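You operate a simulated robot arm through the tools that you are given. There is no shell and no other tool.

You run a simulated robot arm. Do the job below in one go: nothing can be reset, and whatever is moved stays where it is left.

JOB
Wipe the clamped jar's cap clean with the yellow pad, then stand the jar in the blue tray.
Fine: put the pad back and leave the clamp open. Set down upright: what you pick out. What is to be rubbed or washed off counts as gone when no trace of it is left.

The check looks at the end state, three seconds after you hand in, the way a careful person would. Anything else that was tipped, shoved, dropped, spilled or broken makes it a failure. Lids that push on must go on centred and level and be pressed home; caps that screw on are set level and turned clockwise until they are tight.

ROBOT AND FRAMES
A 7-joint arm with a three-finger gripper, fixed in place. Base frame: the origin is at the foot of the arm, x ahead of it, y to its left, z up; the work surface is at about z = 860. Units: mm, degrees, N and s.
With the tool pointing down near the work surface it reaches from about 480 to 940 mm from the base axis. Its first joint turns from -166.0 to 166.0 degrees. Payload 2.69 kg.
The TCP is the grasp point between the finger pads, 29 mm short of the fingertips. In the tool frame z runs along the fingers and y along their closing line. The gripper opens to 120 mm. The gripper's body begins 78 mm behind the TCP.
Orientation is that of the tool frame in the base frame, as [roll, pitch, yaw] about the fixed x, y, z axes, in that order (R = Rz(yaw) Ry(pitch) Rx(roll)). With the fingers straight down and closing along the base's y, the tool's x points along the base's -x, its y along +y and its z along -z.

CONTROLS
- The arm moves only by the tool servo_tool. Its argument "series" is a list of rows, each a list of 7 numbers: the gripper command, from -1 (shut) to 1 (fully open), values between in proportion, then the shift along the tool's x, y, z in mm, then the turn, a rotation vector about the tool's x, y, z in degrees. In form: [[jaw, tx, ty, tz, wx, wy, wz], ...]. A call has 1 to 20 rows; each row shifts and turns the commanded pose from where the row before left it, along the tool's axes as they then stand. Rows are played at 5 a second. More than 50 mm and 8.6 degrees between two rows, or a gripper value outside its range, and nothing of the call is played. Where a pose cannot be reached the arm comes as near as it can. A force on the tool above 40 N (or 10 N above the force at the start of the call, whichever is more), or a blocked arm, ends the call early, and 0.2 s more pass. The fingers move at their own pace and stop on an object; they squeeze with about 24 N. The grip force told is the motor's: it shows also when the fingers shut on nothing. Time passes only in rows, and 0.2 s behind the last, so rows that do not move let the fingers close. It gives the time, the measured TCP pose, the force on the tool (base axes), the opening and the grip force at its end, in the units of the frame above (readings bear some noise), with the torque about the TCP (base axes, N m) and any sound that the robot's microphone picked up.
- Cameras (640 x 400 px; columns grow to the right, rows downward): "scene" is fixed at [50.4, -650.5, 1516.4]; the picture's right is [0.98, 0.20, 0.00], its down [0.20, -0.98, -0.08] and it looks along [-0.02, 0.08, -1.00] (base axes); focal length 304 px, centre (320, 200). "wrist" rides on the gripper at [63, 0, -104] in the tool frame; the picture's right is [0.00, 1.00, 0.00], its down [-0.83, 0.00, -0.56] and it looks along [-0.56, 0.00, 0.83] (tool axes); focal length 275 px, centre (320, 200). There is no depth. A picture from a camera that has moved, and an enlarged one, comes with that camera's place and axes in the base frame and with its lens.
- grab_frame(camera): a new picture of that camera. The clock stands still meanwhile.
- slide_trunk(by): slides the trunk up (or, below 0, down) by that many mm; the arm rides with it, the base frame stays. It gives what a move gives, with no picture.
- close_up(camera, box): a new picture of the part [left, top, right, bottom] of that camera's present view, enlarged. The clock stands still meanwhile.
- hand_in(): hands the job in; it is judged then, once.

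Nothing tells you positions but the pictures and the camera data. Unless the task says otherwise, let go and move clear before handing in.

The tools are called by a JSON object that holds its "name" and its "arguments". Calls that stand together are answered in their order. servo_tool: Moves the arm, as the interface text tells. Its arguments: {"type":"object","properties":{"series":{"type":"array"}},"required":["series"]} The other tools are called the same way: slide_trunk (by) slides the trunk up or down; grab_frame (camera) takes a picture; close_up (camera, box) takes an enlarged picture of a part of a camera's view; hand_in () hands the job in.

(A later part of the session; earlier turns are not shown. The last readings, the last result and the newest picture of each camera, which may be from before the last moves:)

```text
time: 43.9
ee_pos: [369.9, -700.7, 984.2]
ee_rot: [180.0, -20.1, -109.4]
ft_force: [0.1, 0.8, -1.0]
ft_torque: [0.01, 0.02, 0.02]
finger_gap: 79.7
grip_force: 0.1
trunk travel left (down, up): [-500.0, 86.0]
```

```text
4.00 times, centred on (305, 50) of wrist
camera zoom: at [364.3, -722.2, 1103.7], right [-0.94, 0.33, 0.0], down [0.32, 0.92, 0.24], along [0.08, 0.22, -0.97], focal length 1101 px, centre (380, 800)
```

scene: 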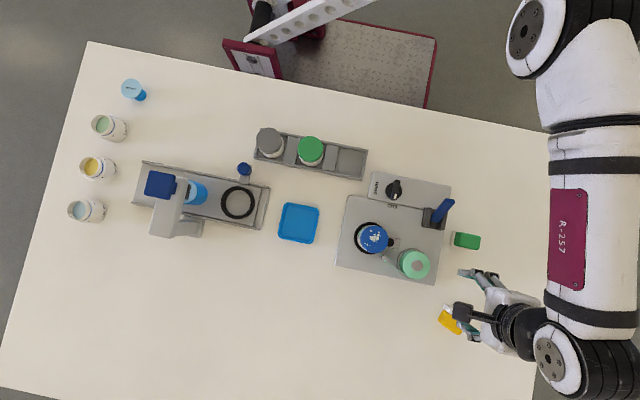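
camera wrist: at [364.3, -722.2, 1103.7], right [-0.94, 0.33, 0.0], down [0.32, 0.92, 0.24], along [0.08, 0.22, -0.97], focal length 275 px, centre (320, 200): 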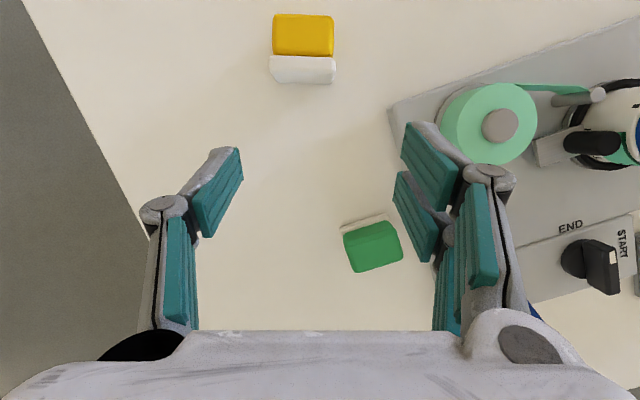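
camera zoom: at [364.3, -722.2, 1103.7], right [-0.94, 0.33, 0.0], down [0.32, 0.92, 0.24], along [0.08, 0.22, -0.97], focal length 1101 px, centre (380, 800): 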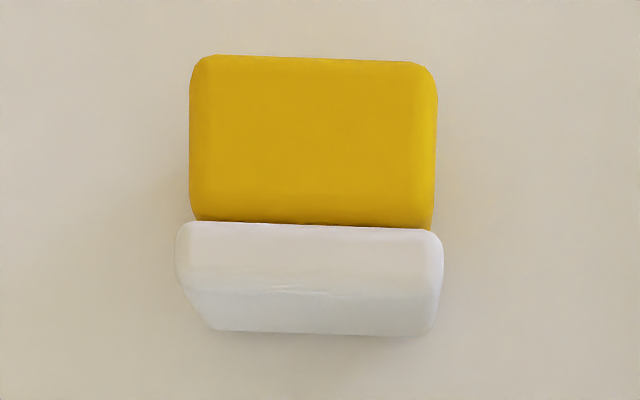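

{"name": "servo_tool", "arguments": {"series": [[0.33, 24.2, -7.2, 26.5, 0, 0, 0], [0.33, 24.2, -7.2, 26.5, 0, 0, 0], [0.33, 0, 0, 0, 0, 0, 0]]}}

{"name": "grab_frame", "arguments": {"camera": "wrist"}}

```text
time: 44.7
ee_pos: [360.9, -765.2, 951.0]
ee_rot: [180.0, -20.0, -109.5]
ft_force: [-0.5, -0.1, -0.1]
ft_torque: [0.0, 0.0, -0.01]
finger_gap: 79.7
grip_force: 0.0
trunk travel left (down, up): [-500.0, 86.0]
```

```text
taken
camera wrist: at [355.2, -786.2, 1070.2], right [-0.94, 0.33, 0.0], down [0.32, 0.92, 0.24], along [0.08, 0.23, -0.97], focal length 275 px, centre (320, 200)
```

wrist: 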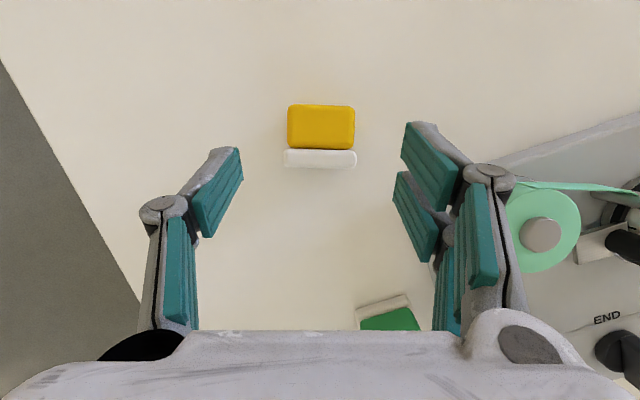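

{"name": "servo_tool", "arguments": {"series": [[0.33, 0, 0, 25, 0, 0, 0], [0.33, 0, 0, 25, 0, 0, 0], [0.33, 0, 0, 10, 0, 0, 0], [0.33, 0, 0, 0, 0, 0, 0]]}}

{"name": "grab_frame", "arguments": {"camera": "wrist"}}

```text
time: 45.7
ee_pos: [356.2, -784.6, 893.9]
ee_rot: [180.0, -20.0, -109.4]
ft_force: [0.0, 0.4, -0.6]
ft_torque: [-0.02, 0.03, -0.01]
finger_gap: 79.5
grip_force: 0.0
trunk travel left (down, up): [-500.0, 86.0]
```

```text
taken
camera wrist: at [349.4, -805.9, 1013.5], right [-0.94, 0.33, 0.0], down [0.32, 0.92, 0.24], along [0.08, 0.22, -0.97], focal length 275 px, centre (320, 200)
```

wrist: 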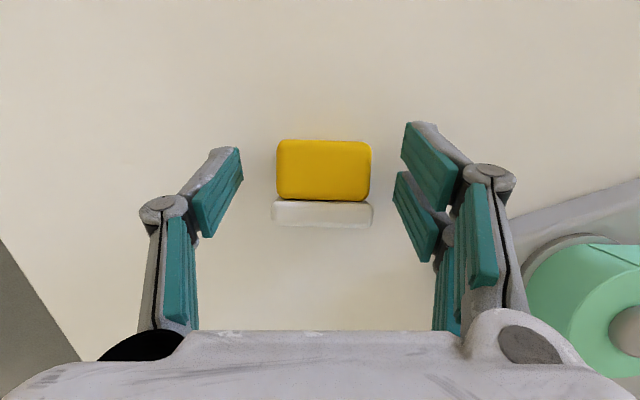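

{"name": "servo_tool", "arguments": {"series": [[0, 0, 0, 0, 0, 0, 0], [-0.1, 0, 0, 0, 0, 0, 0], [-0.2, 0, 0, 0, 0, 0, 0], [-0.3, 0, 0, 0, 0, 0, 0], [-0.5, 0, 0, 0, 0, 0, 0], [-1, 0, 0, 0, 0, 0, 0], [-1, 0, 0, 0, 0, 0, 0], [-1, 0, 0, 0, 0, 0, 0]]}}

{"name": "grab_frame", "arguments": {"camera": "wrist"}}

```text
time: 47.5
ee_pos: [355.3, -784.3, 894.5]
ee_rot: [180.0, -20.1, -109.5]
ft_force: [-1.5, 0.2, 2.7]
ft_torque: [0.02, 0.17, 0.0]
finger_gap: 45.9
grip_force: 23.5
trunk travel left (down, up): [-500.0, 86.0]
```

```text
taken
camera wrist: at [349.2, -805.9, 1014.0], right [-0.94, 0.33, 0.0], down [0.32, 0.92, 0.24], along [0.08, 0.22, -0.97], focal length 275 px, centre (320, 200)
```

wrist: 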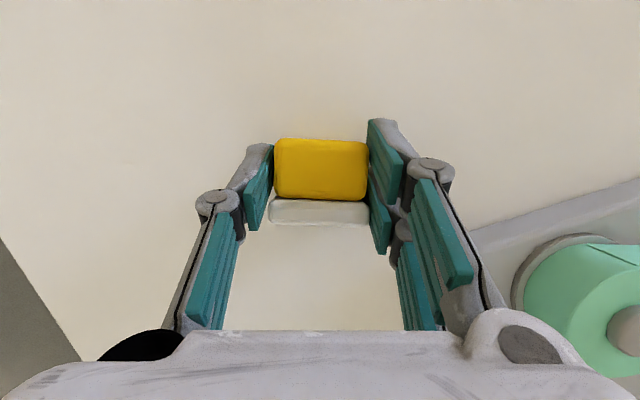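

{"name": "servo_tool", "arguments": {"series": [[-1, 0.7, 0, -1.9, 0, 0, 0], [-1, 0.7, 0, -1.9, 0, 0, 0], [-1, 1.4, 0, -3.8, 0, 0, 0], [-1, 2.1, 0, -5.6, 0, 0, 0], [-1, 0, 0, 0, 0, 0, 0]]}}

{"name": "grab_frame", "arguments": {"camera": "wrist"}}

```text
time: 48.7
ee_pos: [356.3, -785.1, 908.0]
ee_rot: [-180.0, -20.0, -109.5]
ft_force: [0.1, -0.8, 0.4]
ft_torque: [0.02, 0.01, 0.01]
finger_gap: 45.6
grip_force: 24.2
trunk travel left (down, up): [-500.0, 86.0]
```

```text
taken
camera wrist: at [349.5, -806.8, 1027.5], right [-0.94, 0.33, 0.0], down [0.32, 0.92, 0.24], along [0.08, 0.23, -0.97], focal length 275 px, centre (320, 200)
```

wrist: 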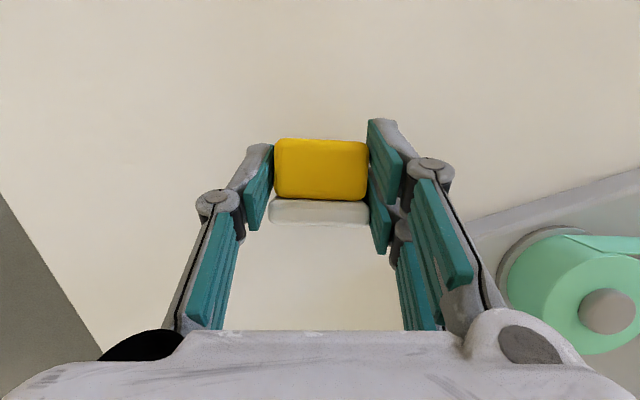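

The pad is held firmly now. I'll lift it, bring it nearer to about (440, -660) where I have more reach, and set it down still on its side so I can regrasp it for the flip.

{"name": "servo_tool", "arguments": {"series": [[-1, 8.9, 0, -24.5, 0, 0, 0], [-1, 8.9, 0, -24.5, 0, 0, 0], [-1, -34.3, -9.4, -12.5, 0, 0, 0], [-1, -34.3, -9.4, -12.5, 0, 0, 0], [-1, -34.3, -9.4, -12.5, 0, 0, 0], [-1, -34.3, -9.4, -12.5, 0, 0, 0], [-1, 0, 0, 0, 0, 0, 0]]}}

{"name": "grab_frame", "arguments": {"camera": "wrist"}}

{"name": "grab_frame", "arguments": {"camera": "scene"}}

```text
time: 50.3
ee_pos: [440.2, -659.3, 960.2]
ee_rot: [-180.0, -20.1, -109.5]
ft_force: [0.5, -0.3, -0.7]
ft_torque: [0.04, 0.01, 0.02]
finger_gap: 45.6
grip_force: 24.3
trunk travel left (down, up): [-500.0, 86.0]
```

```text
taken
camera wrist: at [433.6, -680.9, 1080.3], right [-0.94, 0.33, 0.0], down [0.32, 0.92, 0.24], along [0.08, 0.22, -0.97], focal length 275 px, centre (320, 200)
```

wrist: 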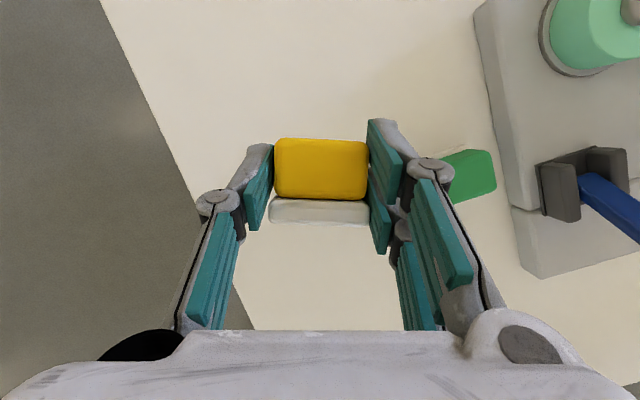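

```text
taken
```

scene: 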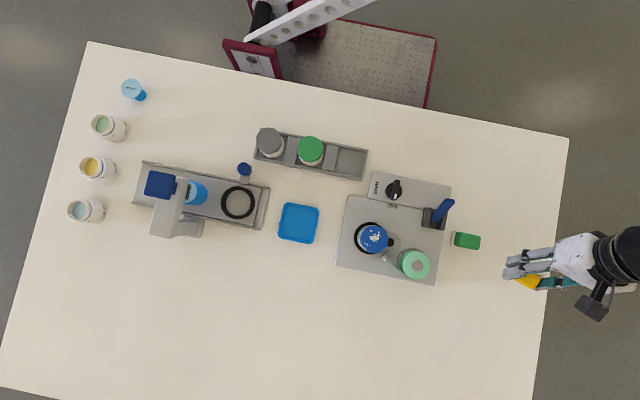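

{"name": "servo_tool", "arguments": {"series": [[-1, -10, 0, 27.5, 0, 0, 0], [-1, -8, 0, 22, 0, 0, 0], [-1, -3.4, 0, 9.4, 0, 0, 0], [-1, -0.5, 0, 1.4, 0, 0, 0], [-1, -0.3, 0, 0.9, 0, 0, 0], [-1, 0, 0, 0, 0, 0, 0]]}}

```text
time: 51.7
ee_pos: [440.3, -659.2, 895.6]
ee_rot: [180.0, -20.1, -109.5]
ft_force: [-0.4, 0.2, -0.5]
ft_torque: [0.01, 0.01, -0.02]
finger_gap: 45.5
grip_force: 23.8
trunk travel left (down, up): [-500.0, 86.0]
```

{"name": "servo_tool", "arguments": {"series": [[-1, -0.4, 0, 1.0, 0, 0, 0], [-0.1, 0, 0, 0, 0, 0, 0], [0.33, 0, 0, 0, 0, 0, 0], [0.33, 0, 0, 0, 0, 0, 0], [0.33, 0, 0, -30, 0, 0, 0], [0.33, 0, 0, -40, 0, 0, 0], [0.33, 0, 0, 0, 0, -7, 0], [0.33, 0, 0, 0, 0, -7, 0], [0.33, 0, 0, 0, 0, -6, 0], [0.33, 0, 0, 0, 0, 0, 0]]}}

{"name": "grab_frame", "arguments": {"camera": "wrist"}}

```text
time: 53.9
ee_pos: [449.1, -636.6, 960.4]
ee_rot: [-179.9, 0.0, -109.5]
ft_force: [0.8, -0.2, -0.2]
ft_torque: [-0.01, 0.01, 0.05]
finger_gap: 79.7
grip_force: 0.0
trunk travel left (down, up): [-500.0, 86.0]
```

```text
taken
camera wrist: at [428.6, -696.2, 1064.6], right [-0.94, 0.33, 0.0], down [0.27, 0.78, 0.56], along [0.18, 0.53, -0.83], focal length 275 px, centre (320, 200)
```

wrist: 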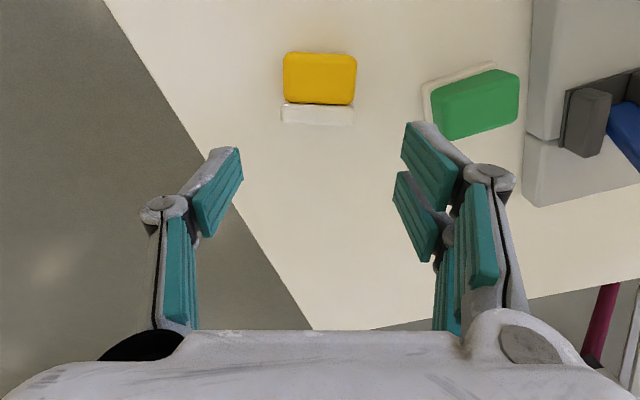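

{"name": "servo_tool", "arguments": {"series": [[0.33, 31, 0, 0, 0, 0, 0], [0.33, 0, 0, 30, 0, 0, 0], [0.33, 0, 0, 30, 0, 0, 0], [0.33, 0, 0, 8, 0, 0, 0], [0.33, 0, 0, 0, 0, 0, 0], [0, 0, 0, 0, 0, 0, 0], [-0.15, 0, 0, 0, 0, 0, 0], [-0.3, 0, 0, 0, 0, 0, 0], [-0.6, 0, 0, 0, 0, 0, 0], [-1, 0, 0, 0, 0, 0, 0], [-1, 0, 0, 0, 0, 0, 0]]}}

{"name": "grab_frame", "arguments": {"camera": "wrist"}}

```text
time: 56.3
ee_pos: [438.2, -664.9, 892.8]
ee_rot: [-179.9, 0.0, -109.5]
ft_force: [-0.4, -0.2, -0.1]
ft_torque: [-0.02, -0.01, -0.01]
finger_gap: 44.3
grip_force: 24.4
trunk travel left (down, up): [-500.0, 86.0]
```

```text
taken
camera wrist: at [418.6, -725.4, 996.6], right [-0.94, 0.33, 0.0], down [0.27, 0.79, 0.56], along [0.18, 0.52, -0.83], focal length 275 px, centre (320, 200)
```

wrist: 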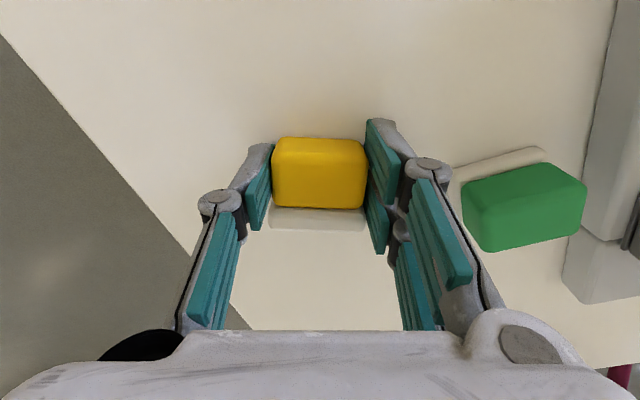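

{"name": "servo_tool", "arguments": {"series": [[-1, 0, 0, -5, 0, 0, 0], [-1, 0, 0, -15, 0, 0, 0], [-1, 0, 0, -30, 0, 0, 0], [-1, 0, 0, -30, 0, 0, 0], [-1, 0, 0, 0, 0, 8, 0], [-1, 0, 0, 0, 0, 8, 0], [-1, 0, 0, 0, 0, 8, 0], [-1, 0, 0, 0, 0, 8, 0], [-1, 0, 0, 0, 0, 8, 0], [-1, 0, 0, 0, 0, 8, 0], [-1, 0, 0, 0, 0, 8, 0], [-1, 0, 0, 0, 0, 8, 0], [-1, 0, 0, 0, 0, 0, 0]]}}

{"name": "grab_frame", "arguments": {"camera": "wrist"}}

{"name": "grab_frame", "arguments": {"camera": "scene"}}

```text
time: 59.1
ee_pos: [439.2, -665.7, 972.8]
ee_rot: [-179.8, -64.2, -109.6]
ft_force: [0.5, -0.1, -0.1]
ft_torque: [-0.02, -0.02, 0.01]
finger_gap: 44.2
grip_force: 24.1
trunk travel left (down, up): [-500.0, 86.0]
```

```text
taken
camera wrist: at [462.0, -603.2, 1074.4], right [-0.94, 0.33, 0.0], down [0.28, 0.82, -0.5], along [-0.17, -0.48, -0.86], focal length 275 px, centre (320, 200)
```

wrist: 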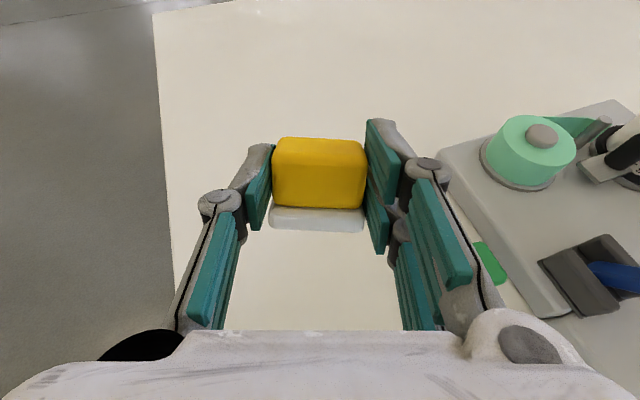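

```text
taken
```

scene: 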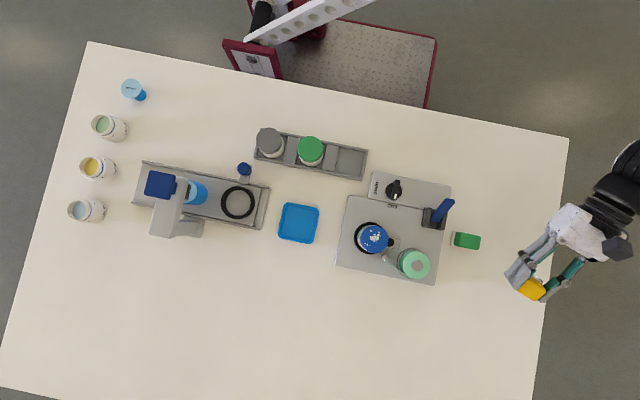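

{"name": "servo_tool", "arguments": {"series": [[-1, -22.5, 0, 11, 0, 0, 0], [-1, -22.5, 0, 11, 0, 0, 0], [-1, -18, 0, 8.8, 0, 0, 0], [-1, -2.7, 0, 1.3, 0, 0, 0], [-1, 0, 0, 0, 0, 0, 0]]}}

{"name": "servo_tool", "arguments": {"series": [[-1, -1.8, 0, 0.9, 0, 0, 0], [-1, -1.8, 0, 0.9, 0, 0, 0], [-1, -1.8, 0, 0.9, 0, 0, 0], [-1, 0, 0, 0, 0, 0, 0]]}}

{"name": "grab_frame", "arguments": {"camera": "wrist"}}

```text
time: 60.3
ee_pos: [437.7, -666.8, 901.6]
ee_rot: [-179.9, -64.2, -109.6]
ft_force: [-0.6, 0.9, 12.0]
ft_torque: [-0.08, 0.33, 0.02]
finger_gap: 44.3
grip_force: 24.2
trunk travel left (down, up): [-500.0, 86.0]
```

```text
time: 61.3
ee_pos: [437.5, -667.3, 897.9]
ee_rot: [-179.7, -64.3, -109.9]
ft_force: [4.9, 2.2, 38.2]
ft_torque: [-0.37, 0.37, 0.01]
finger_gap: 45.0
grip_force: 23.9
trunk travel left (down, up): [-500.0, 86.0]
```

```text
taken
camera wrist: at [461.6, -604.2, 999.6], right [-0.94, 0.33, 0.0], down [0.28, 0.81, -0.51], along [-0.17, -0.48, -0.86], focal length 275 px, centre (320, 200)
```

wrist: 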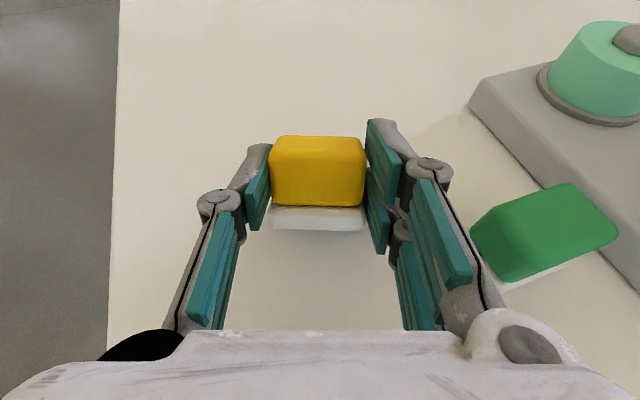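

{"name": "servo_tool", "arguments": {"series": [[-1, 2.7, 0, -1.3, 0, 0, 0], [-1, 2.2, 0, -1.1, 0, 0, 0], [-1, 0, 0, 0, 0, 0, 0], [-0.1, 0, 0, 0, 0, 0, 0], [0.0, 0, 0, 0, 0, 0, 0], [0.33, 0, 0, 0, 0, 0, 0], [0.33, 0, 0, 0, 0, 0, 0], [0.33, 0, 0, 0, 0, 0, 0]]}}

{"name": "grab_frame", "arguments": {"camera": "wrist"}}

{"name": "close_up", "arguments": {"camera": "scene", "box": [450, 210, 590, 310]}}

```text
time: 63.1
ee_pos: [438.3, -666.8, 898.6]
ee_rot: [180.0, -64.0, -109.5]
ft_force: [0.1, -0.6, 0.2]
ft_torque: [-0.01, 0.0, 0.01]
finger_gap: 79.6
grip_force: 0.1
trunk travel left (down, up): [-500.0, 86.0]
```

```text
taken
camera wrist: at [461.6, -604.0, 1000.7], right [-0.94, 0.33, 0.0], down [0.29, 0.82, -0.5], along [-0.17, -0.47, -0.86], focal length 275 px, centre (320, 200)
```

wrist: 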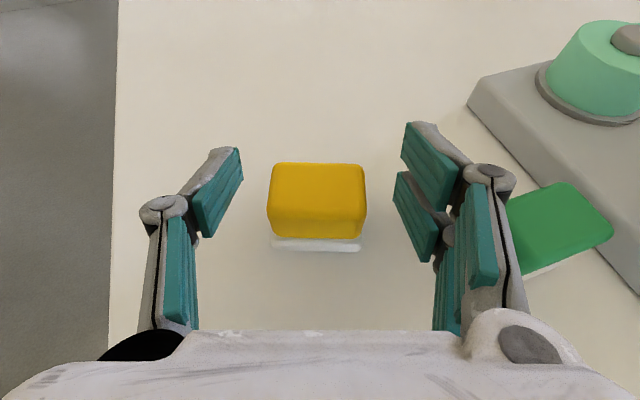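

```text
4.00 times, centred on (520, 260) of scene
camera zoom: at [50.4, -650.5, 1516.4], right [0.98, 0.2, 0.0], down [0.2, -0.98, -0.08], along [-0.02, 0.08, -1.0], focal length 1217 px, centre (-480, -40)
```

zoom: 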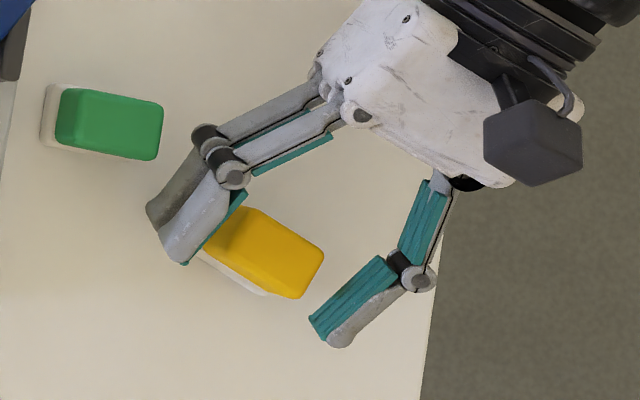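

The pad is now upright with its white face down. I'll rise, straighten the tool and regrasp it from above, deep and along its long axis.

{"name": "servo_tool", "arguments": {"series": [[0.33, 18, 0, -8.8, 0, 0, 0], [0.33, 27, 0, -13, 0, 0, 0], [0.33, 36, 0, -17.5, 0, 0, 0], [0.33, 0, 0, 0, 0, -8, 0], [0.33, 0, 0, 0, 0, -8, 0], [0.33, 0, 0, 0, 0, -8, 0], [0.33, 0, 0, 0, 0, -8, 0], [0.33, 0, 0, 0, 0, -8, 0], [0.33, 0, 0, 0, 0, -8, 0], [0.33, 0, 0, 0, 0, -8, 0], [0.33, 0, 0, 0, 0, -8, 0], [0.33, 0, 0, 0, 0, 0, 0]]}}

{"name": "grab_frame", "arguments": {"camera": "wrist"}}

{"name": "close_up", "arguments": {"camera": "scene", "box": [450, 210, 590, 310]}}

```text
time: 65.7
ee_pos: [437.9, -667.2, 988.6]
ee_rot: [-179.8, 0.1, -109.5]
ft_force: [-0.1, -0.5, -0.4]
ft_torque: [0.02, -0.03, 0.0]
finger_gap: 79.7
grip_force: 0.0
trunk travel left (down, up): [-500.0, 86.0]
```

```text
taken
camera wrist: at [418.1, -725.7, 1093.1], right [-0.94, 0.33, 0.0], down [0.27, 0.78, 0.56], along [0.18, 0.53, -0.83], focal length 275 px, centre (320, 200)
```

wrist: 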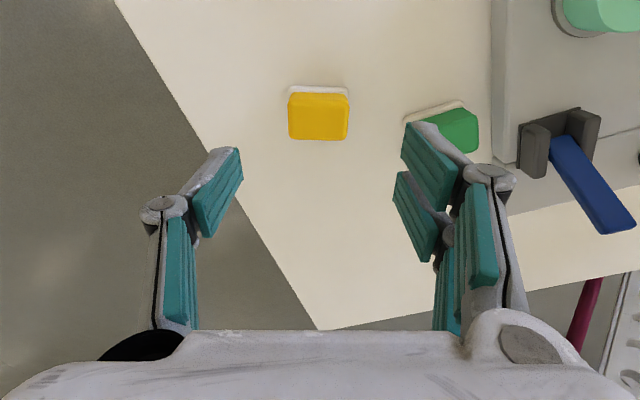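

```text
4.00 times, centred on (520, 260) of scene
camera zoom: at [50.4, -650.5, 1516.4], right [0.98, 0.2, 0.0], down [0.2, -0.98, -0.08], along [-0.02, 0.08, -1.0], focal length 1217 px, centre (-480, -40)
```

zoom: 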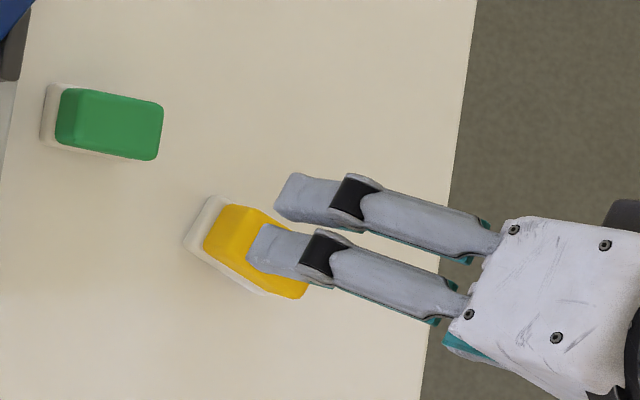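

{"name": "close_up", "arguments": {"camera": "wrist", "box": [265, 65, 375, 165]}}

```text
4.00 times, centred on (320, 115) of wrist
camera zoom: at [418.1, -725.7, 1093.1], right [-0.94, 0.33, 0.0], down [0.27, 0.78, 0.56], along [0.18, 0.53, -0.83], focal length 1101 px, centre (320, 540)
```

zoom: 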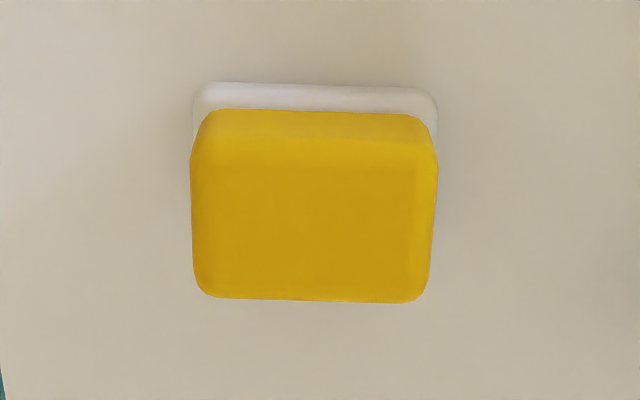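

{"name": "servo_tool", "arguments": {"series": [[0.33, -3.5, 0, 30, 0, 0, 0], [0.33, 0, 0, 30, 0, 0, 0], [0.33, 0, 0, 20, 0, 0, 0], [0.33, 0, 0, 9, 0, 0, 0], [0.33, 0, 0, 0, 0, 0, 0], [0, 0, 0, 0, 0, 0, 0], [-0.15, 0, 0, 0, 0, 0, 0], [-0.3, 0, 0, 0, 0, 0, 0], [-0.6, 0, 0, 0, 0, 0, 0], [-1, 0, 0, 0, 0, 0, 0], [-1, 0, 0, 0, 0, 0, 0]]}}

{"name": "grab_frame", "arguments": {"camera": "wrist"}}

```text
time: 68.1
ee_pos: [439.6, -662.9, 900.3]
ee_rot: [-179.9, -0.1, -109.5]
ft_force: [2.2, -1.3, 8.1]
ft_torque: [-0.05, -0.03, -0.01]
finger_gap: 43.0
grip_force: 24.4
trunk travel left (down, up): [-500.0, 86.0]
```

```text
taken
camera wrist: at [419.8, -722.1, 1004.4], right [-0.94, 0.33, 0.0], down [0.27, 0.79, 0.55], along [0.18, 0.52, -0.83], focal length 275 px, centre (320, 200)
```

wrist: 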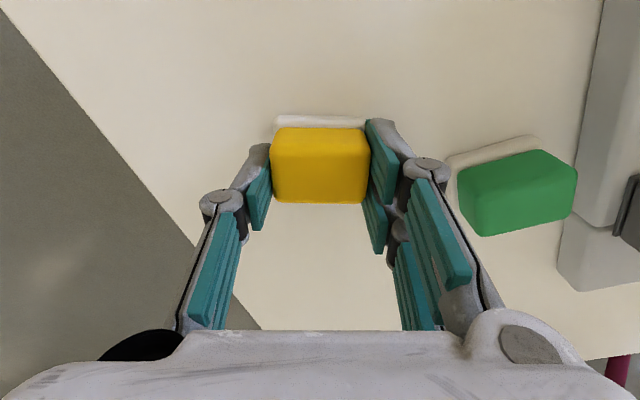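

{"name": "servo_tool", "arguments": {"series": [[-1, 0, 0, -1, 0, 0, 0], [-1, 0, 0, -2, 0, 0, 0], [-1, 0, 0, -3, 0, 0, 0], [-1, 0, 0, -5, 0, 0, 0], [-1, 0, 0, -8, 0, 0, 0], [-1, 0, 0, 0, 0, 0, 0]]}}

{"name": "grab_frame", "arguments": {"camera": "wrist"}}

```text
time: 69.5
ee_pos: [440.0, -663.2, 918.1]
ee_rot: [179.9, 0.0, -109.5]
ft_force: [0.2, 0.6, -0.5]
ft_torque: [-0.03, -0.01, 0.03]
finger_gap: 43.4
grip_force: 23.7
trunk travel left (down, up): [-500.0, 86.0]
```

```text
taken
camera wrist: at [419.6, -722.5, 1022.4], right [-0.94, 0.33, 0.0], down [0.27, 0.78, 0.56], along [0.18, 0.52, -0.83], focal length 275 px, centre (320, 200)
```

wrist: 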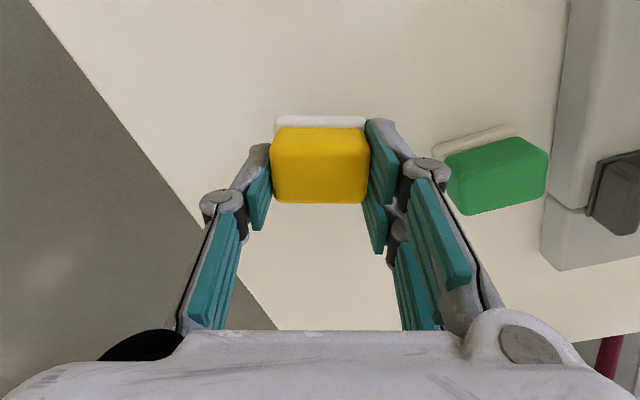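

The pad is held properly with its bottom 40 mm below the TCP. I'll carry it high, clear of the lever, to a point above the cap.

{"name": "servo_tool", "arguments": {"series": [[-1, 0, 0, -15, 0, 0, 0], [-1, 0, 0, -30, 0, 0, 0], [-1, 0, 0, -40, 0, 0, 0], [-1, 0, 0, -45, 0, 0, 0], [-1, 7.5, 23, 0, 0, 0, 0], [-1, 12.7, 39.1, 0, 0, 0, 0], [-1, 12.7, 39.1, 0, 0, 0, 0], [-1, 12.7, 39.1, 0, 0, 0, 0], [-1, 12.7, 39.1, 0, 0, 0, 0], [-1, 12.7, 39.1, 0, 0, 0, 0], [-1, 12.7, 39.1, 0, 0, 0, 0], [-1, 5.6, 16.3, 0, 0, 0, 0], [-1, 0, 0, 0, 0, 0, 0]]}}

{"name": "grab_frame", "arguments": {"camera": "wrist"}}

{"name": "grab_frame", "arguments": {"camera": "scene"}}

```text
time: 72.3
ee_pos: [150.0, -656.2, 1048.3]
ee_rot: [-179.9, 0.0, -109.5]
ft_force: [1.3, -0.7, -0.8]
ft_torque: [0.0, -0.03, 0.03]
finger_gap: 43.1
grip_force: 24.0
trunk travel left (down, up): [-500.0, 86.0]
```

```text
taken
camera wrist: at [130.8, -714.8, 1152.6], right [-0.94, 0.33, 0.0], down [0.27, 0.79, 0.56], along [0.18, 0.52, -0.83], focal length 275 px, centre (320, 200)
```

wrist: 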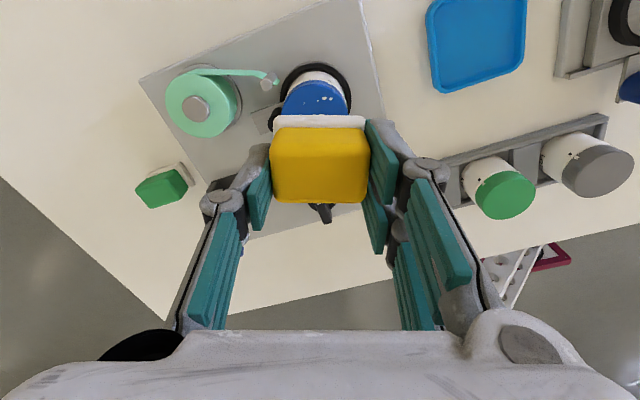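

```text
taken
```

scene: 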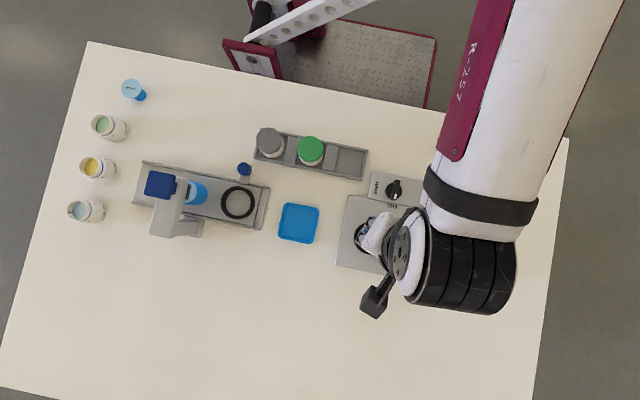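

{"name": "servo_tool", "arguments": {"series": [[-1, -1.6, -1.6, 25, 0, 0, 0], [-1, 0, 0, 20, 0, 0, 0], [-1, 0, 0, 6, 0, 0, 0], [-1, 0, 0, 2, 0, 0, 0], [-1, 0, 0, 0, 0, 0, 0]]}}

{"name": "grab_frame", "arguments": {"camera": "wrist"}}

```text
time: 73.5
ee_pos: [153.4, -655.0, 995.6]
ee_rot: [180.0, 0.0, -109.4]
ft_force: [0.5, 0.3, -1.0]
ft_torque: [0.0, -0.01, 0.01]
finger_gap: 43.0
grip_force: 24.1
trunk travel left (down, up): [-500.0, 86.0]
```

```text
taken
camera wrist: at [133.4, -714.0, 1099.3], right [-0.94, 0.33, 0.0], down [0.27, 0.79, 0.56], along [0.18, 0.52, -0.83], focal length 275 px, centre (320, 200)
```

wrist: 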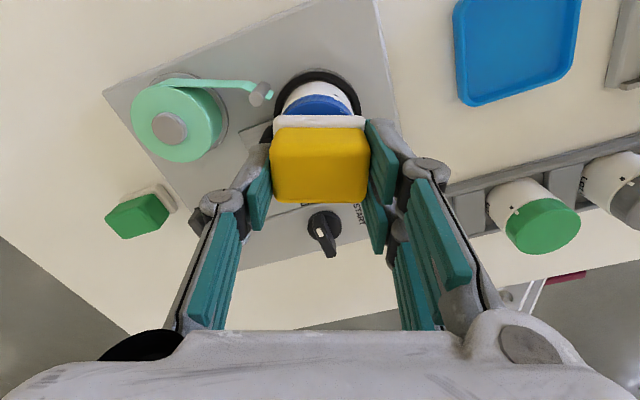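

Centred over the cap. I'll now lower in small steps until I feel contact.

{"name": "servo_tool", "arguments": {"series": [[-1, 0, 0, 2, 0, 0, 0], [-1, 0, 0, 2, 0, 0, 0], [-1, 0, 0, 1, 0, 0, 0], [-1, 0, 0, 0, 0, 0, 0]]}}

{"name": "servo_tool", "arguments": {"series": [[-1, 0, 0, 1, 0, 0, 0], [-1, 0, 0, 1, 0, 0, 0], [-1, 0, 0, 0, 0, 0, 0]]}}

{"name": "servo_tool", "arguments": {"series": [[-1, 0, 0, 1, 0, 0, 0], [-1, 0, 0, 0, 0, 0, 0]]}}

```text
time: 74.5
ee_pos: [152.6, -654.0, 989.7]
ee_rot: [179.9, 0.0, -109.5]
ft_force: [-0.2, -0.1, -0.4]
ft_torque: [0.02, -0.02, 0.02]
finger_gap: 43.1
grip_force: 23.9
trunk travel left (down, up): [-500.0, 86.0]
```

```text
time: 75.3
ee_pos: [152.9, -654.7, 988.7]
ee_rot: [180.0, 0.0, -109.5]
ft_force: [0.9, -0.9, -0.6]
ft_torque: [0.01, 0.02, 0.03]
finger_gap: 43.2
grip_force: 23.9
trunk travel left (down, up): [-500.0, 86.0]
```

```text
time: 75.9
ee_pos: [151.8, -655.7, 986.8]
ee_rot: [180.0, 0.0, -109.5]
ft_force: [0.2, 0.9, 0.0]
ft_torque: [-0.01, 0.0, 0.0]
finger_gap: 43.1
grip_force: 24.0
trunk travel left (down, up): [-500.0, 86.0]
```

{"name": "servo_tool", "arguments": {"series": [[-1, 0, 0, 1, 0, 0, 0], [-1, 0, 0, 1, 0, 0, 0], [-1, 0, 0, 0, 0, 0, 0]]}}

{"name": "servo_tool", "arguments": {"series": [[-1, 0, 0, 1, 0, 0, 0], [-1, 0, 0, 1, 0, 0, 0], [-1, 0, 0, 0, 0, 0, 0]]}}

```text
time: 76.7
ee_pos: [153.3, -656.7, 986.4]
ee_rot: [-179.9, -0.2, -109.5]
ft_force: [0.8, 2.6, 14.9]
ft_torque: [0.13, -0.07, 0.03]
finger_gap: 43.3
grip_force: 23.5
trunk travel left (down, up): [-500.0, 86.0]
```

```text
time: 77.5
ee_pos: [152.1, -655.3, 987.0]
ee_rot: [-179.9, -0.4, -109.6]
ft_force: [2.4, 4.0, 39.6]
ft_torque: [0.26, -0.04, 0.04]
finger_gap: 42.8
grip_force: 23.9
trunk travel left (down, up): [-500.0, 86.0]
```

{"name": "servo_tool", "arguments": {"series": [[-1, 0, 0, -2.3, 0, 0, 0], [-1, 0, 0, 0, 0, 0, 0], [-1, 6, 0, 0, 0, 0, 0], [-1, 6, 0, 0, 0, 0, 0], [-1, -8, 0, 0, 0, 0, 0], [-1, -8, 0, 0, 0, 0, 0], [-1, -8, 0, 0, 0, 0, 0], [-1, 8, 0, 0, 0, 0, 0], [-1, 8, 0, 0, 0, 0, 0], [-1, 8, 0, 0, 0, 0, 0], [-1, -12, 0, 0, 0, 0, 0], [-1, 0, 0, 0, 0, 0, 0]]}}

```text
time: 80.1
ee_pos: [152.3, -656.4, 986.3]
ee_rot: [-179.9, -0.3, -109.6]
ft_force: [-1.2, -13.2, 16.3]
ft_torque: [-0.58, 0.03, -0.07]
finger_gap: 43.2
grip_force: 24.3
trunk travel left (down, up): [-500.0, 86.0]
```

{"name": "servo_tool", "arguments": {"series": [[-1, 0, 0, -0.5, 0, 0, 0], [-1, 0, 7, 0, 0, 0, 0], [-1, 7, 0, 0, 0, 0, 0], [-1, -7, 0, 0, 0, 0, 0], [-1, -7, 0, 0, 0, 0, 0], [-1, 7, 0, 0, 0, 0, 0], [-1, 0, -7, 0, 0, 0, 0], [-1, 0, -7, 0, 0, 0, 0], [-1, 7, 0, 0, 0, 0, 0], [-1, -7, 0, 0, 0, 0, 0], [-1, -7, 0, 0, 0, 0, 0], [-1, 7, 0, 0, 0, 0, 0], [-1, 0, 7, 0, 0, 0, 0], [-1, 0, 0, 0, 0, 0, 0]]}}

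{"name": "servo_tool", "arguments": {"series": [[-1, 0, 0, -10, 0, 0, 0], [-1, 0, 0, -30, 0, 0, 0], [-1, 0, 0, -30, 0, 0, 0], [-1, -40, 0, 0, 0, 0, 0], [-1, -40, 0, 0, 0, 0, 0], [-1, 0, 0, 0, 0, 0, 0]]}}

{"name": "grab_frame", "arguments": {"camera": "wrist"}}

{"name": "close_up", "arguments": {"camera": "scene", "box": [340, 205, 420, 270]}}

```text
time: 83.1
ee_pos: [155.0, -654.4, 986.7]
ee_rot: [-179.8, -0.2, -109.4]
ft_force: [10.1, -0.9, 12.7]
ft_torque: [-0.05, -0.32, 0.02]
finger_gap: 43.1
grip_force: 23.8
trunk travel left (down, up): [-500.0, 86.0]
```

```text
time: 84.5
ee_pos: [179.2, -578.2, 1056.6]
ee_rot: [180.0, 0.0, -109.5]
ft_force: [-0.2, -0.6, -0.6]
ft_torque: [0.02, 0.01, 0.02]
finger_gap: 42.9
grip_force: 23.5
trunk travel left (down, up): [-500.0, 86.0]
```

```text
taken
camera wrist: at [159.2, -637.5, 1160.4], right [-0.94, 0.33, 0.0], down [0.27, 0.79, 0.56], along [0.18, 0.52, -0.83], focal length 275 px, centre (320, 200)
```

wrist: 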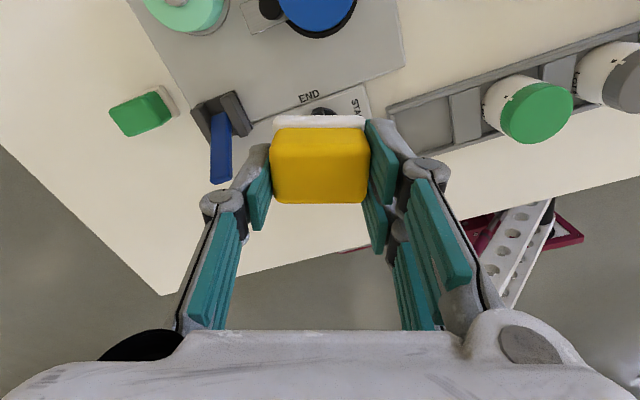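

```text
6.15 times, centred on (380, 238) of scene
camera zoom: at [50.4, -650.5, 1516.4], right [0.98, 0.2, 0.0], down [0.2, -0.98, -0.08], along [-0.02, 0.08, -1.0], focal length 1872 px, centre (-49, -31)
```

zoom: 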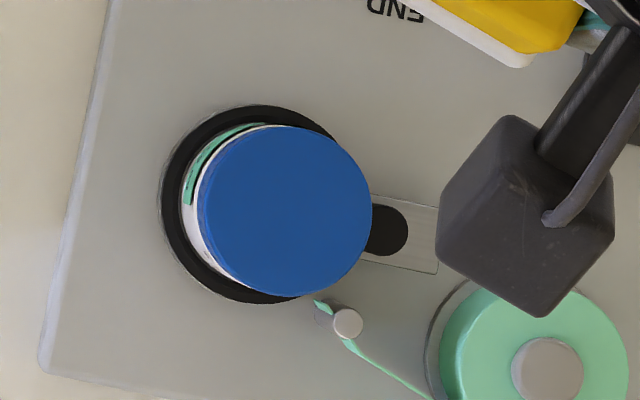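

{"name": "close_up", "arguments": {"camera": "scene", "box": [360, 222, 392, 254]}}

{"name": "servo_tool", "arguments": {"series": [[-1, -40, 0, 0, 0, 0, 0], [-1, 0, 0, 0, 0, 0, 0]]}}

{"name": "grab_frame", "arguments": {"camera": "wrist"}}

```text
12.50 times, centred on (376, 238) of scene
camera zoom: at [50.4, -650.5, 1516.4], right [0.98, 0.2, 0.0], down [0.2, -0.98, -0.08], along [-0.02, 0.08, -1.0], focal length 3802 px, centre (-380, -275)
```

zoom: 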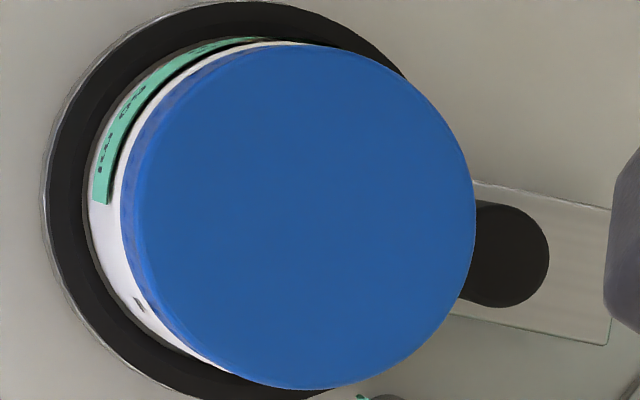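

```text
time: 85.1
ee_pos: [191.6, -540.0, 1055.8]
ee_rot: [-180.0, 0.0, -109.5]
ft_force: [0.4, 0.7, -0.2]
ft_torque: [0.01, 0.02, -0.02]
finger_gap: 43.3
grip_force: 24.2
trunk travel left (down, up): [-500.0, 86.0]
```

```text
taken
camera wrist: at [172.7, -600.0, 1160.4], right [-0.94, 0.33, 0.0], down [0.27, 0.79, 0.56], along [0.18, 0.52, -0.83], focal length 275 px, centre (320, 200)
```

wrist: 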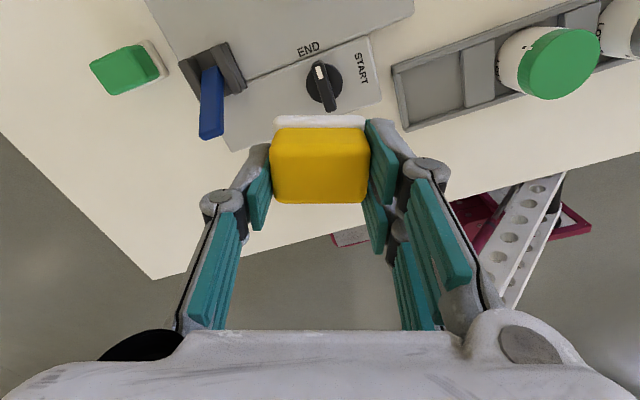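

The cap is clean. I'll return the pad to its place beside the machine, about 10 mm further out so my fingers clear the machine plate.

{"name": "servo_tool", "arguments": {"series": [[-1, 0, 0, 0, 0, 0, -6.5], [-1, 0, 0, 0, 0, 0, -6.5], [-1, 0, 0, 0, 0, 0, -6.5], [-1, 31.6, -32, 0, 0, 0, 0], [-1, 31.6, -32, 0, 0, 0, 0], [-1, 31.6, -32, 0, 0, 0, 0], [-1, 31.6, -32, 0, 0, 0, 0], [-1, 31.6, -32, 0, 0, 0, 0], [-1, 0, 0, 0, 0, 0, 0], [-1, 0, 0, 40, 0, 0, 0], [-1, 0, 0, 40, 0, 0, 0], [-1, 0, 0, 30, 0, 0, 0], [-1, 0, 0, 0, 0, 0, 0]]}}

{"name": "grab_frame", "arguments": {"camera": "wrist"}}

{"name": "grab_frame", "arguments": {"camera": "scene"}}

```text
time: 87.9
ee_pos: [353.2, -699.6, 945.4]
ee_rot: [-180.0, 0.0, -90.0]
ft_force: [-0.4, 0.1, 0.8]
ft_torque: [0.02, 0.0, 0.01]
finger_gap: 43.2
grip_force: 23.9
trunk travel left (down, up): [-500.0, 86.0]
```

```text
taken
camera wrist: at [354.5, -762.3, 1049.5], right [-1.0, 0.0, 0.0], down [0.0, 0.83, 0.56], along [0.0, 0.56, -0.83], focal length 275 px, centre (320, 200)
```

wrist: 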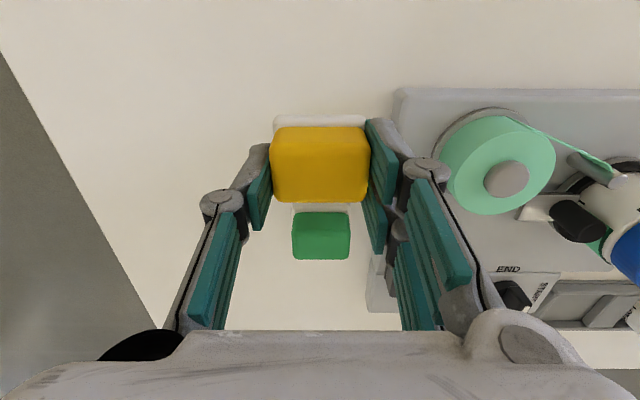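

```text
taken
```

scene: 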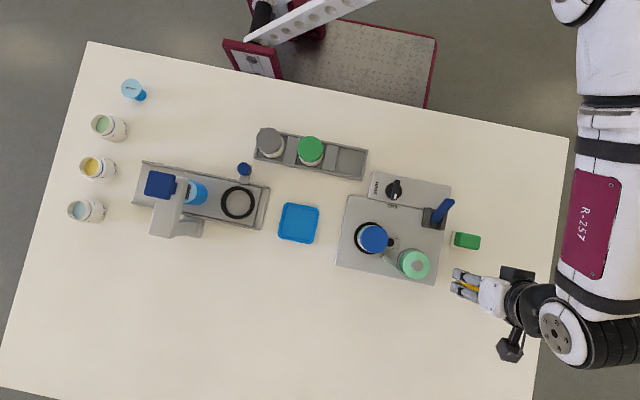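

{"name": "servo_tool", "arguments": {"series": [[-1, 0, 0, 20, 0, 0, 0], [-1, 0, 0, 15, 0, 0, 0], [-1, 0, 0, 7, 0, 0, 0], [-1, 0, 0, 1.5, 0, 0, 0], [-1, 0, 0, 1, 0, 0, 0], [-1, 0, 0, 0, 0, 0, 0]]}}

{"name": "grab_frame", "arguments": {"camera": "wrist"}}

```text
time: 89.3
ee_pos: [353.0, -699.7, 901.3]
ee_rot: [-180.0, 0.0, -90.0]
ft_force: [0.0, 0.1, -0.8]
ft_torque: [0.02, 0.0, 0.0]
finger_gap: 42.8
grip_force: 23.7
trunk travel left (down, up): [-500.0, 86.0]
```

```text
taken
camera wrist: at [354.8, -762.6, 1005.8], right [-1.0, 0.0, 0.0], down [0.0, 0.83, 0.56], along [0.0, 0.56, -0.83], focal length 275 px, centre (320, 200)
```

wrist: 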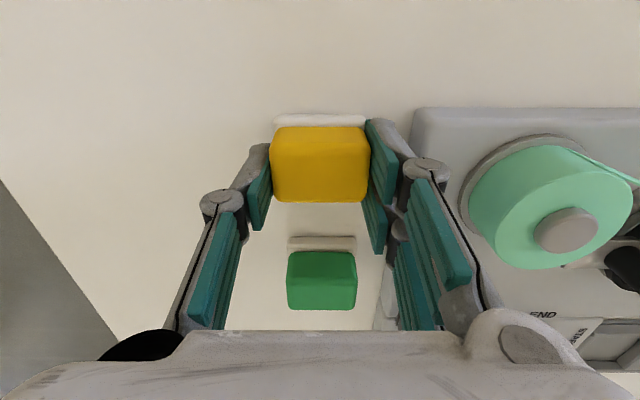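

{"name": "servo_tool", "arguments": {"series": [[-1, 0, 0, 1, 0, 0, 0], [-1, 0, 0, 0, 0, 0, 0]]}}

{"name": "servo_tool", "arguments": {"series": [[-1, 0, 0, 0.6, 0, 0, 0], [-0.2, 0, 0, 0, 0, 0, 0], [-0.1, 0, 0, 0, 0, 0, 0], [-0.08, 0, 0, 0, 0, 0, 0], [-0.08, 0, 0, 0, 0, 0, 0]]}}

{"name": "grab_frame", "arguments": {"camera": "wrist"}}

```text
time: 89.9
ee_pos: [353.2, -700.2, 899.9]
ee_rot: [-180.0, 0.0, -90.0]
ft_force: [-0.5, -0.5, -1.1]
ft_torque: [-0.04, 0.01, 0.0]
finger_gap: 43.1
grip_force: 24.4
trunk travel left (down, up): [-500.0, 86.0]
```

```text
time: 91.1
ee_pos: [354.5, -699.8, 898.7]
ee_rot: [-179.9, 0.0, -90.1]
ft_force: [-0.7, 0.8, 0.2]
ft_torque: [0.0, -0.01, 0.01]
finger_gap: 55.2
grip_force: 0.0
trunk travel left (down, up): [-500.0, 86.0]
```

```text
taken
camera wrist: at [354.8, -762.6, 1004.5], right [-1.0, 0.0, 0.0], down [0.0, 0.83, 0.56], along [0.0, 0.56, -0.83], focal length 275 px, centre (320, 200)
```

wrist: 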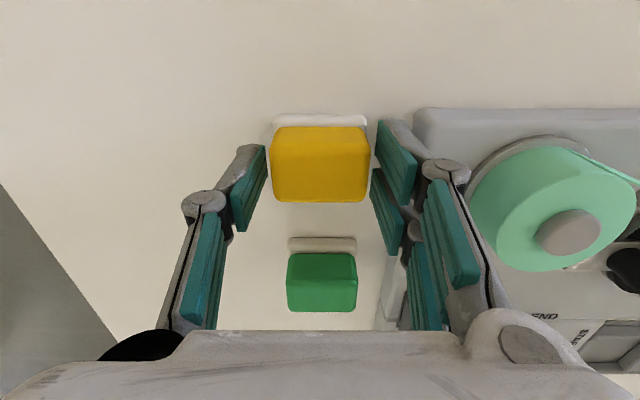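

The pad is back in place and upright. Next is the clamp lever: I'll close the fingers and go to its +y side, with a look before descending.

{"name": "servo_tool", "arguments": {"series": [[-0.08, 0, 0, -15, 0, 0, 0], [-0.08, 0, 0, -35, 0, 0, 0], [-0.08, 0, 0, -40, 0, 0, 0], [-0.08, 0, 0, -40, 0, 0, 0], [-1, -40, 20, 0, 0, 0, 0], [-1, -40, 20, 0, 0, 0, 0], [-1, -40, 20, 0, 0, 0, 0], [-1, -40, 20, 0, 0, 0, 0], [-1, 0, 0, 0, 0, 0, 0]]}}

{"name": "grab_frame", "arguments": {"camera": "wrist"}}

{"name": "grab_frame", "arguments": {"camera": "scene"}}

```text
time: 93.1
ee_pos: [271.9, -539.9, 1030.8]
ee_rot: [180.0, 0.0, -90.0]
ft_force: [-0.4, 0.0, 0.3]
ft_torque: [0.03, -0.05, 0.0]
finger_gap: 0.2
grip_force: 24.4
trunk travel left (down, up): [-500.0, 86.0]
```

```text
taken
camera wrist: at [274.3, -603.4, 1134.8], right [-1.0, 0.0, 0.0], down [0.0, 0.83, 0.56], along [0.0, 0.56, -0.83], focal length 275 px, centre (320, 200)
```

wrist: 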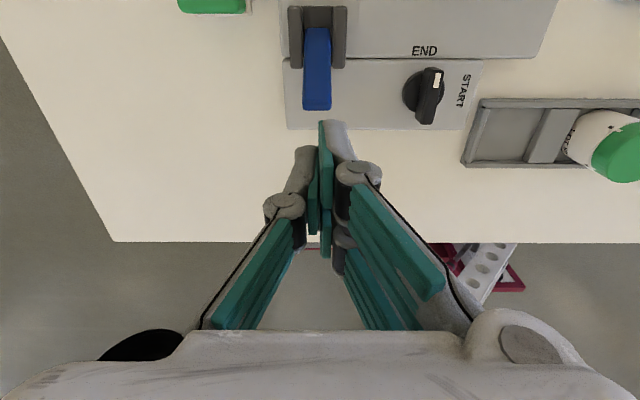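

```text
taken
```

scene: 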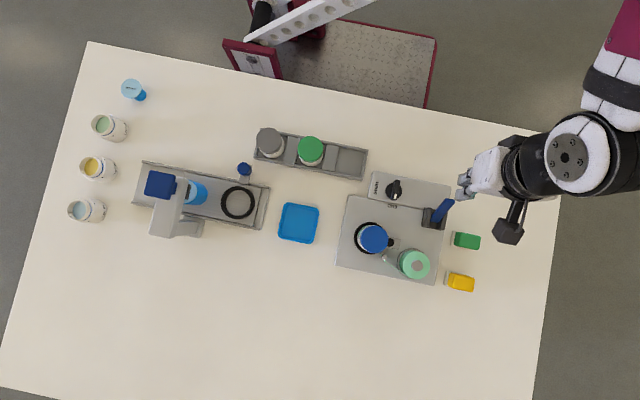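

{"name": "servo_tool", "arguments": {"series": [[-1, -8, -2, 0, 0, 0, 0], [-1, 0, 0, 30, 0, 0, 0], [-1, 0, 0, 30, 0, 0, 0], [-1, 0, 0, 5, 0, 0, 0], [-1, 0, 0, 0, 0, 0, 0]]}}

{"name": "servo_tool", "arguments": {"series": [[-1, 8, 0, 0, 0, 0, 0], [-1, 6, 0, 0, 0, 0, 0], [-1, 4, 0, 0, 0, 0, 0], [-1, 4, 0, 0, 0, 0, 0], [-1, 4, 0, 0, 0, 0, 0], [-1, 0, 0, 0, 0, 0, 0]]}}

{"name": "grab_frame", "arguments": {"camera": "wrist"}}

```text
time: 93.9
ee_pos: [275.3, -532.2, 984.1]
ee_rot: [179.9, -0.1, -90.0]
ft_force: [-3.3, 9.2, 15.0]
ft_torque: [-0.1, 0.02, -0.18]
finger_gap: 0.2
grip_force: 24.1
trunk travel left (down, up): [-500.0, 86.0]
stopped in row 3: the force on the tool passed its limit at 69 N (the readings are from after the stop); the commanded pose is now the measured one
```

```text
time: 94.3
ee_pos: [273.8, -537.6, 985.7]
ee_rot: [179.8, -0.1, -90.0]
ft_force: [-3.6, 11.5, 21.5]
ft_torque: [-0.17, 0.14, -0.14]
finger_gap: 0.0
grip_force: 23.8
trunk travel left (down, up): [-500.0, 86.0]
stopped in row 1: the force on the tool passed its limit at 48 N (the readings are from after the stop); the commanded pose is now the measured one
```

```text
taken
camera wrist: at [276.3, -599.3, 1090.2], right [-1.0, 0.0, 0.0], down [0.0, 0.83, 0.55], along [0.0, 0.55, -0.83], focal length 275 px, centre (320, 200)
```

wrist: 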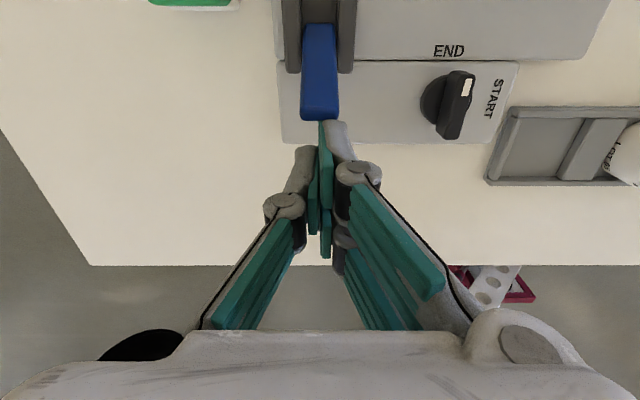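

My fingers came down on the lever's tip because they reach further forward than I assumed. I'll back off upward, step further to +y, and descend behind the lever.

{"name": "servo_tool", "arguments": {"series": [[-1, 0, 0, -15, 0, 0, 0], [-1, -20, 0, -15, 0, 0, 0], [-1, -10, -4, 0, 0, 0, 0], [-1, 0, 0, 0, 0, 0, 0]]}}

{"name": "grab_frame", "arguments": {"camera": "wrist"}}

{"name": "close_up", "arguments": {"camera": "scene", "box": [340, 170, 480, 280]}}

```text
time: 95.3
ee_pos: [279.6, -508.2, 1014.5]
ee_rot: [179.9, 0.0, -90.1]
ft_force: [0.0, -0.6, 0.2]
ft_torque: [-0.02, 0.02, -0.01]
finger_gap: 0.1
grip_force: 23.9
trunk travel left (down, up): [-500.0, 86.0]
```

```text
taken
camera wrist: at [281.2, -570.6, 1118.4], right [-1.0, 0.0, 0.0], down [0.0, 0.83, 0.56], along [0.0, 0.56, -0.83], focal length 275 px, centre (320, 200)
```

wrist: 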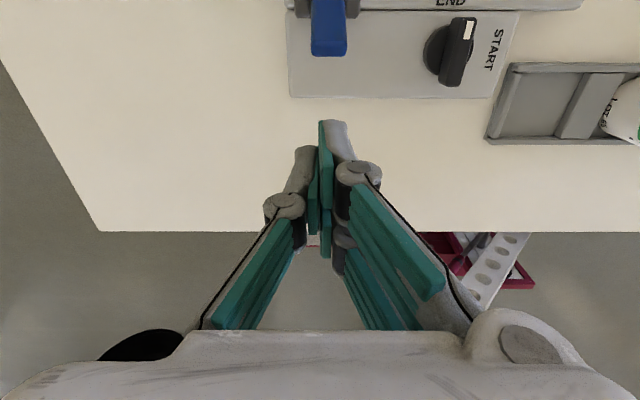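

```text
3.64 times, centred on (410, 225) of scene
camera zoom: at [50.4, -650.5, 1516.4], right [0.98, 0.2, 0.0], down [0.2, -0.98, -0.08], along [-0.02, 0.08, -1.0], focal length 1106 px, centre (-7, 109)
```

zoom: 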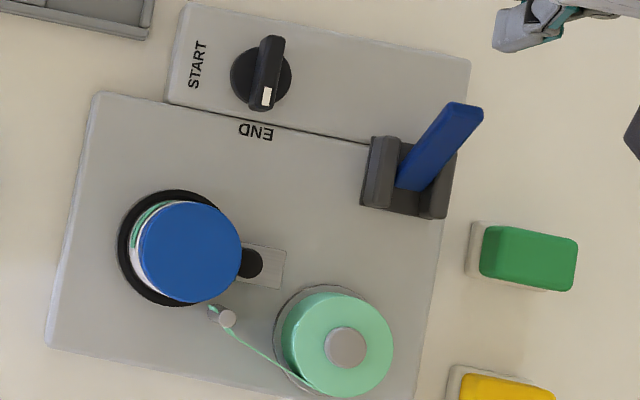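

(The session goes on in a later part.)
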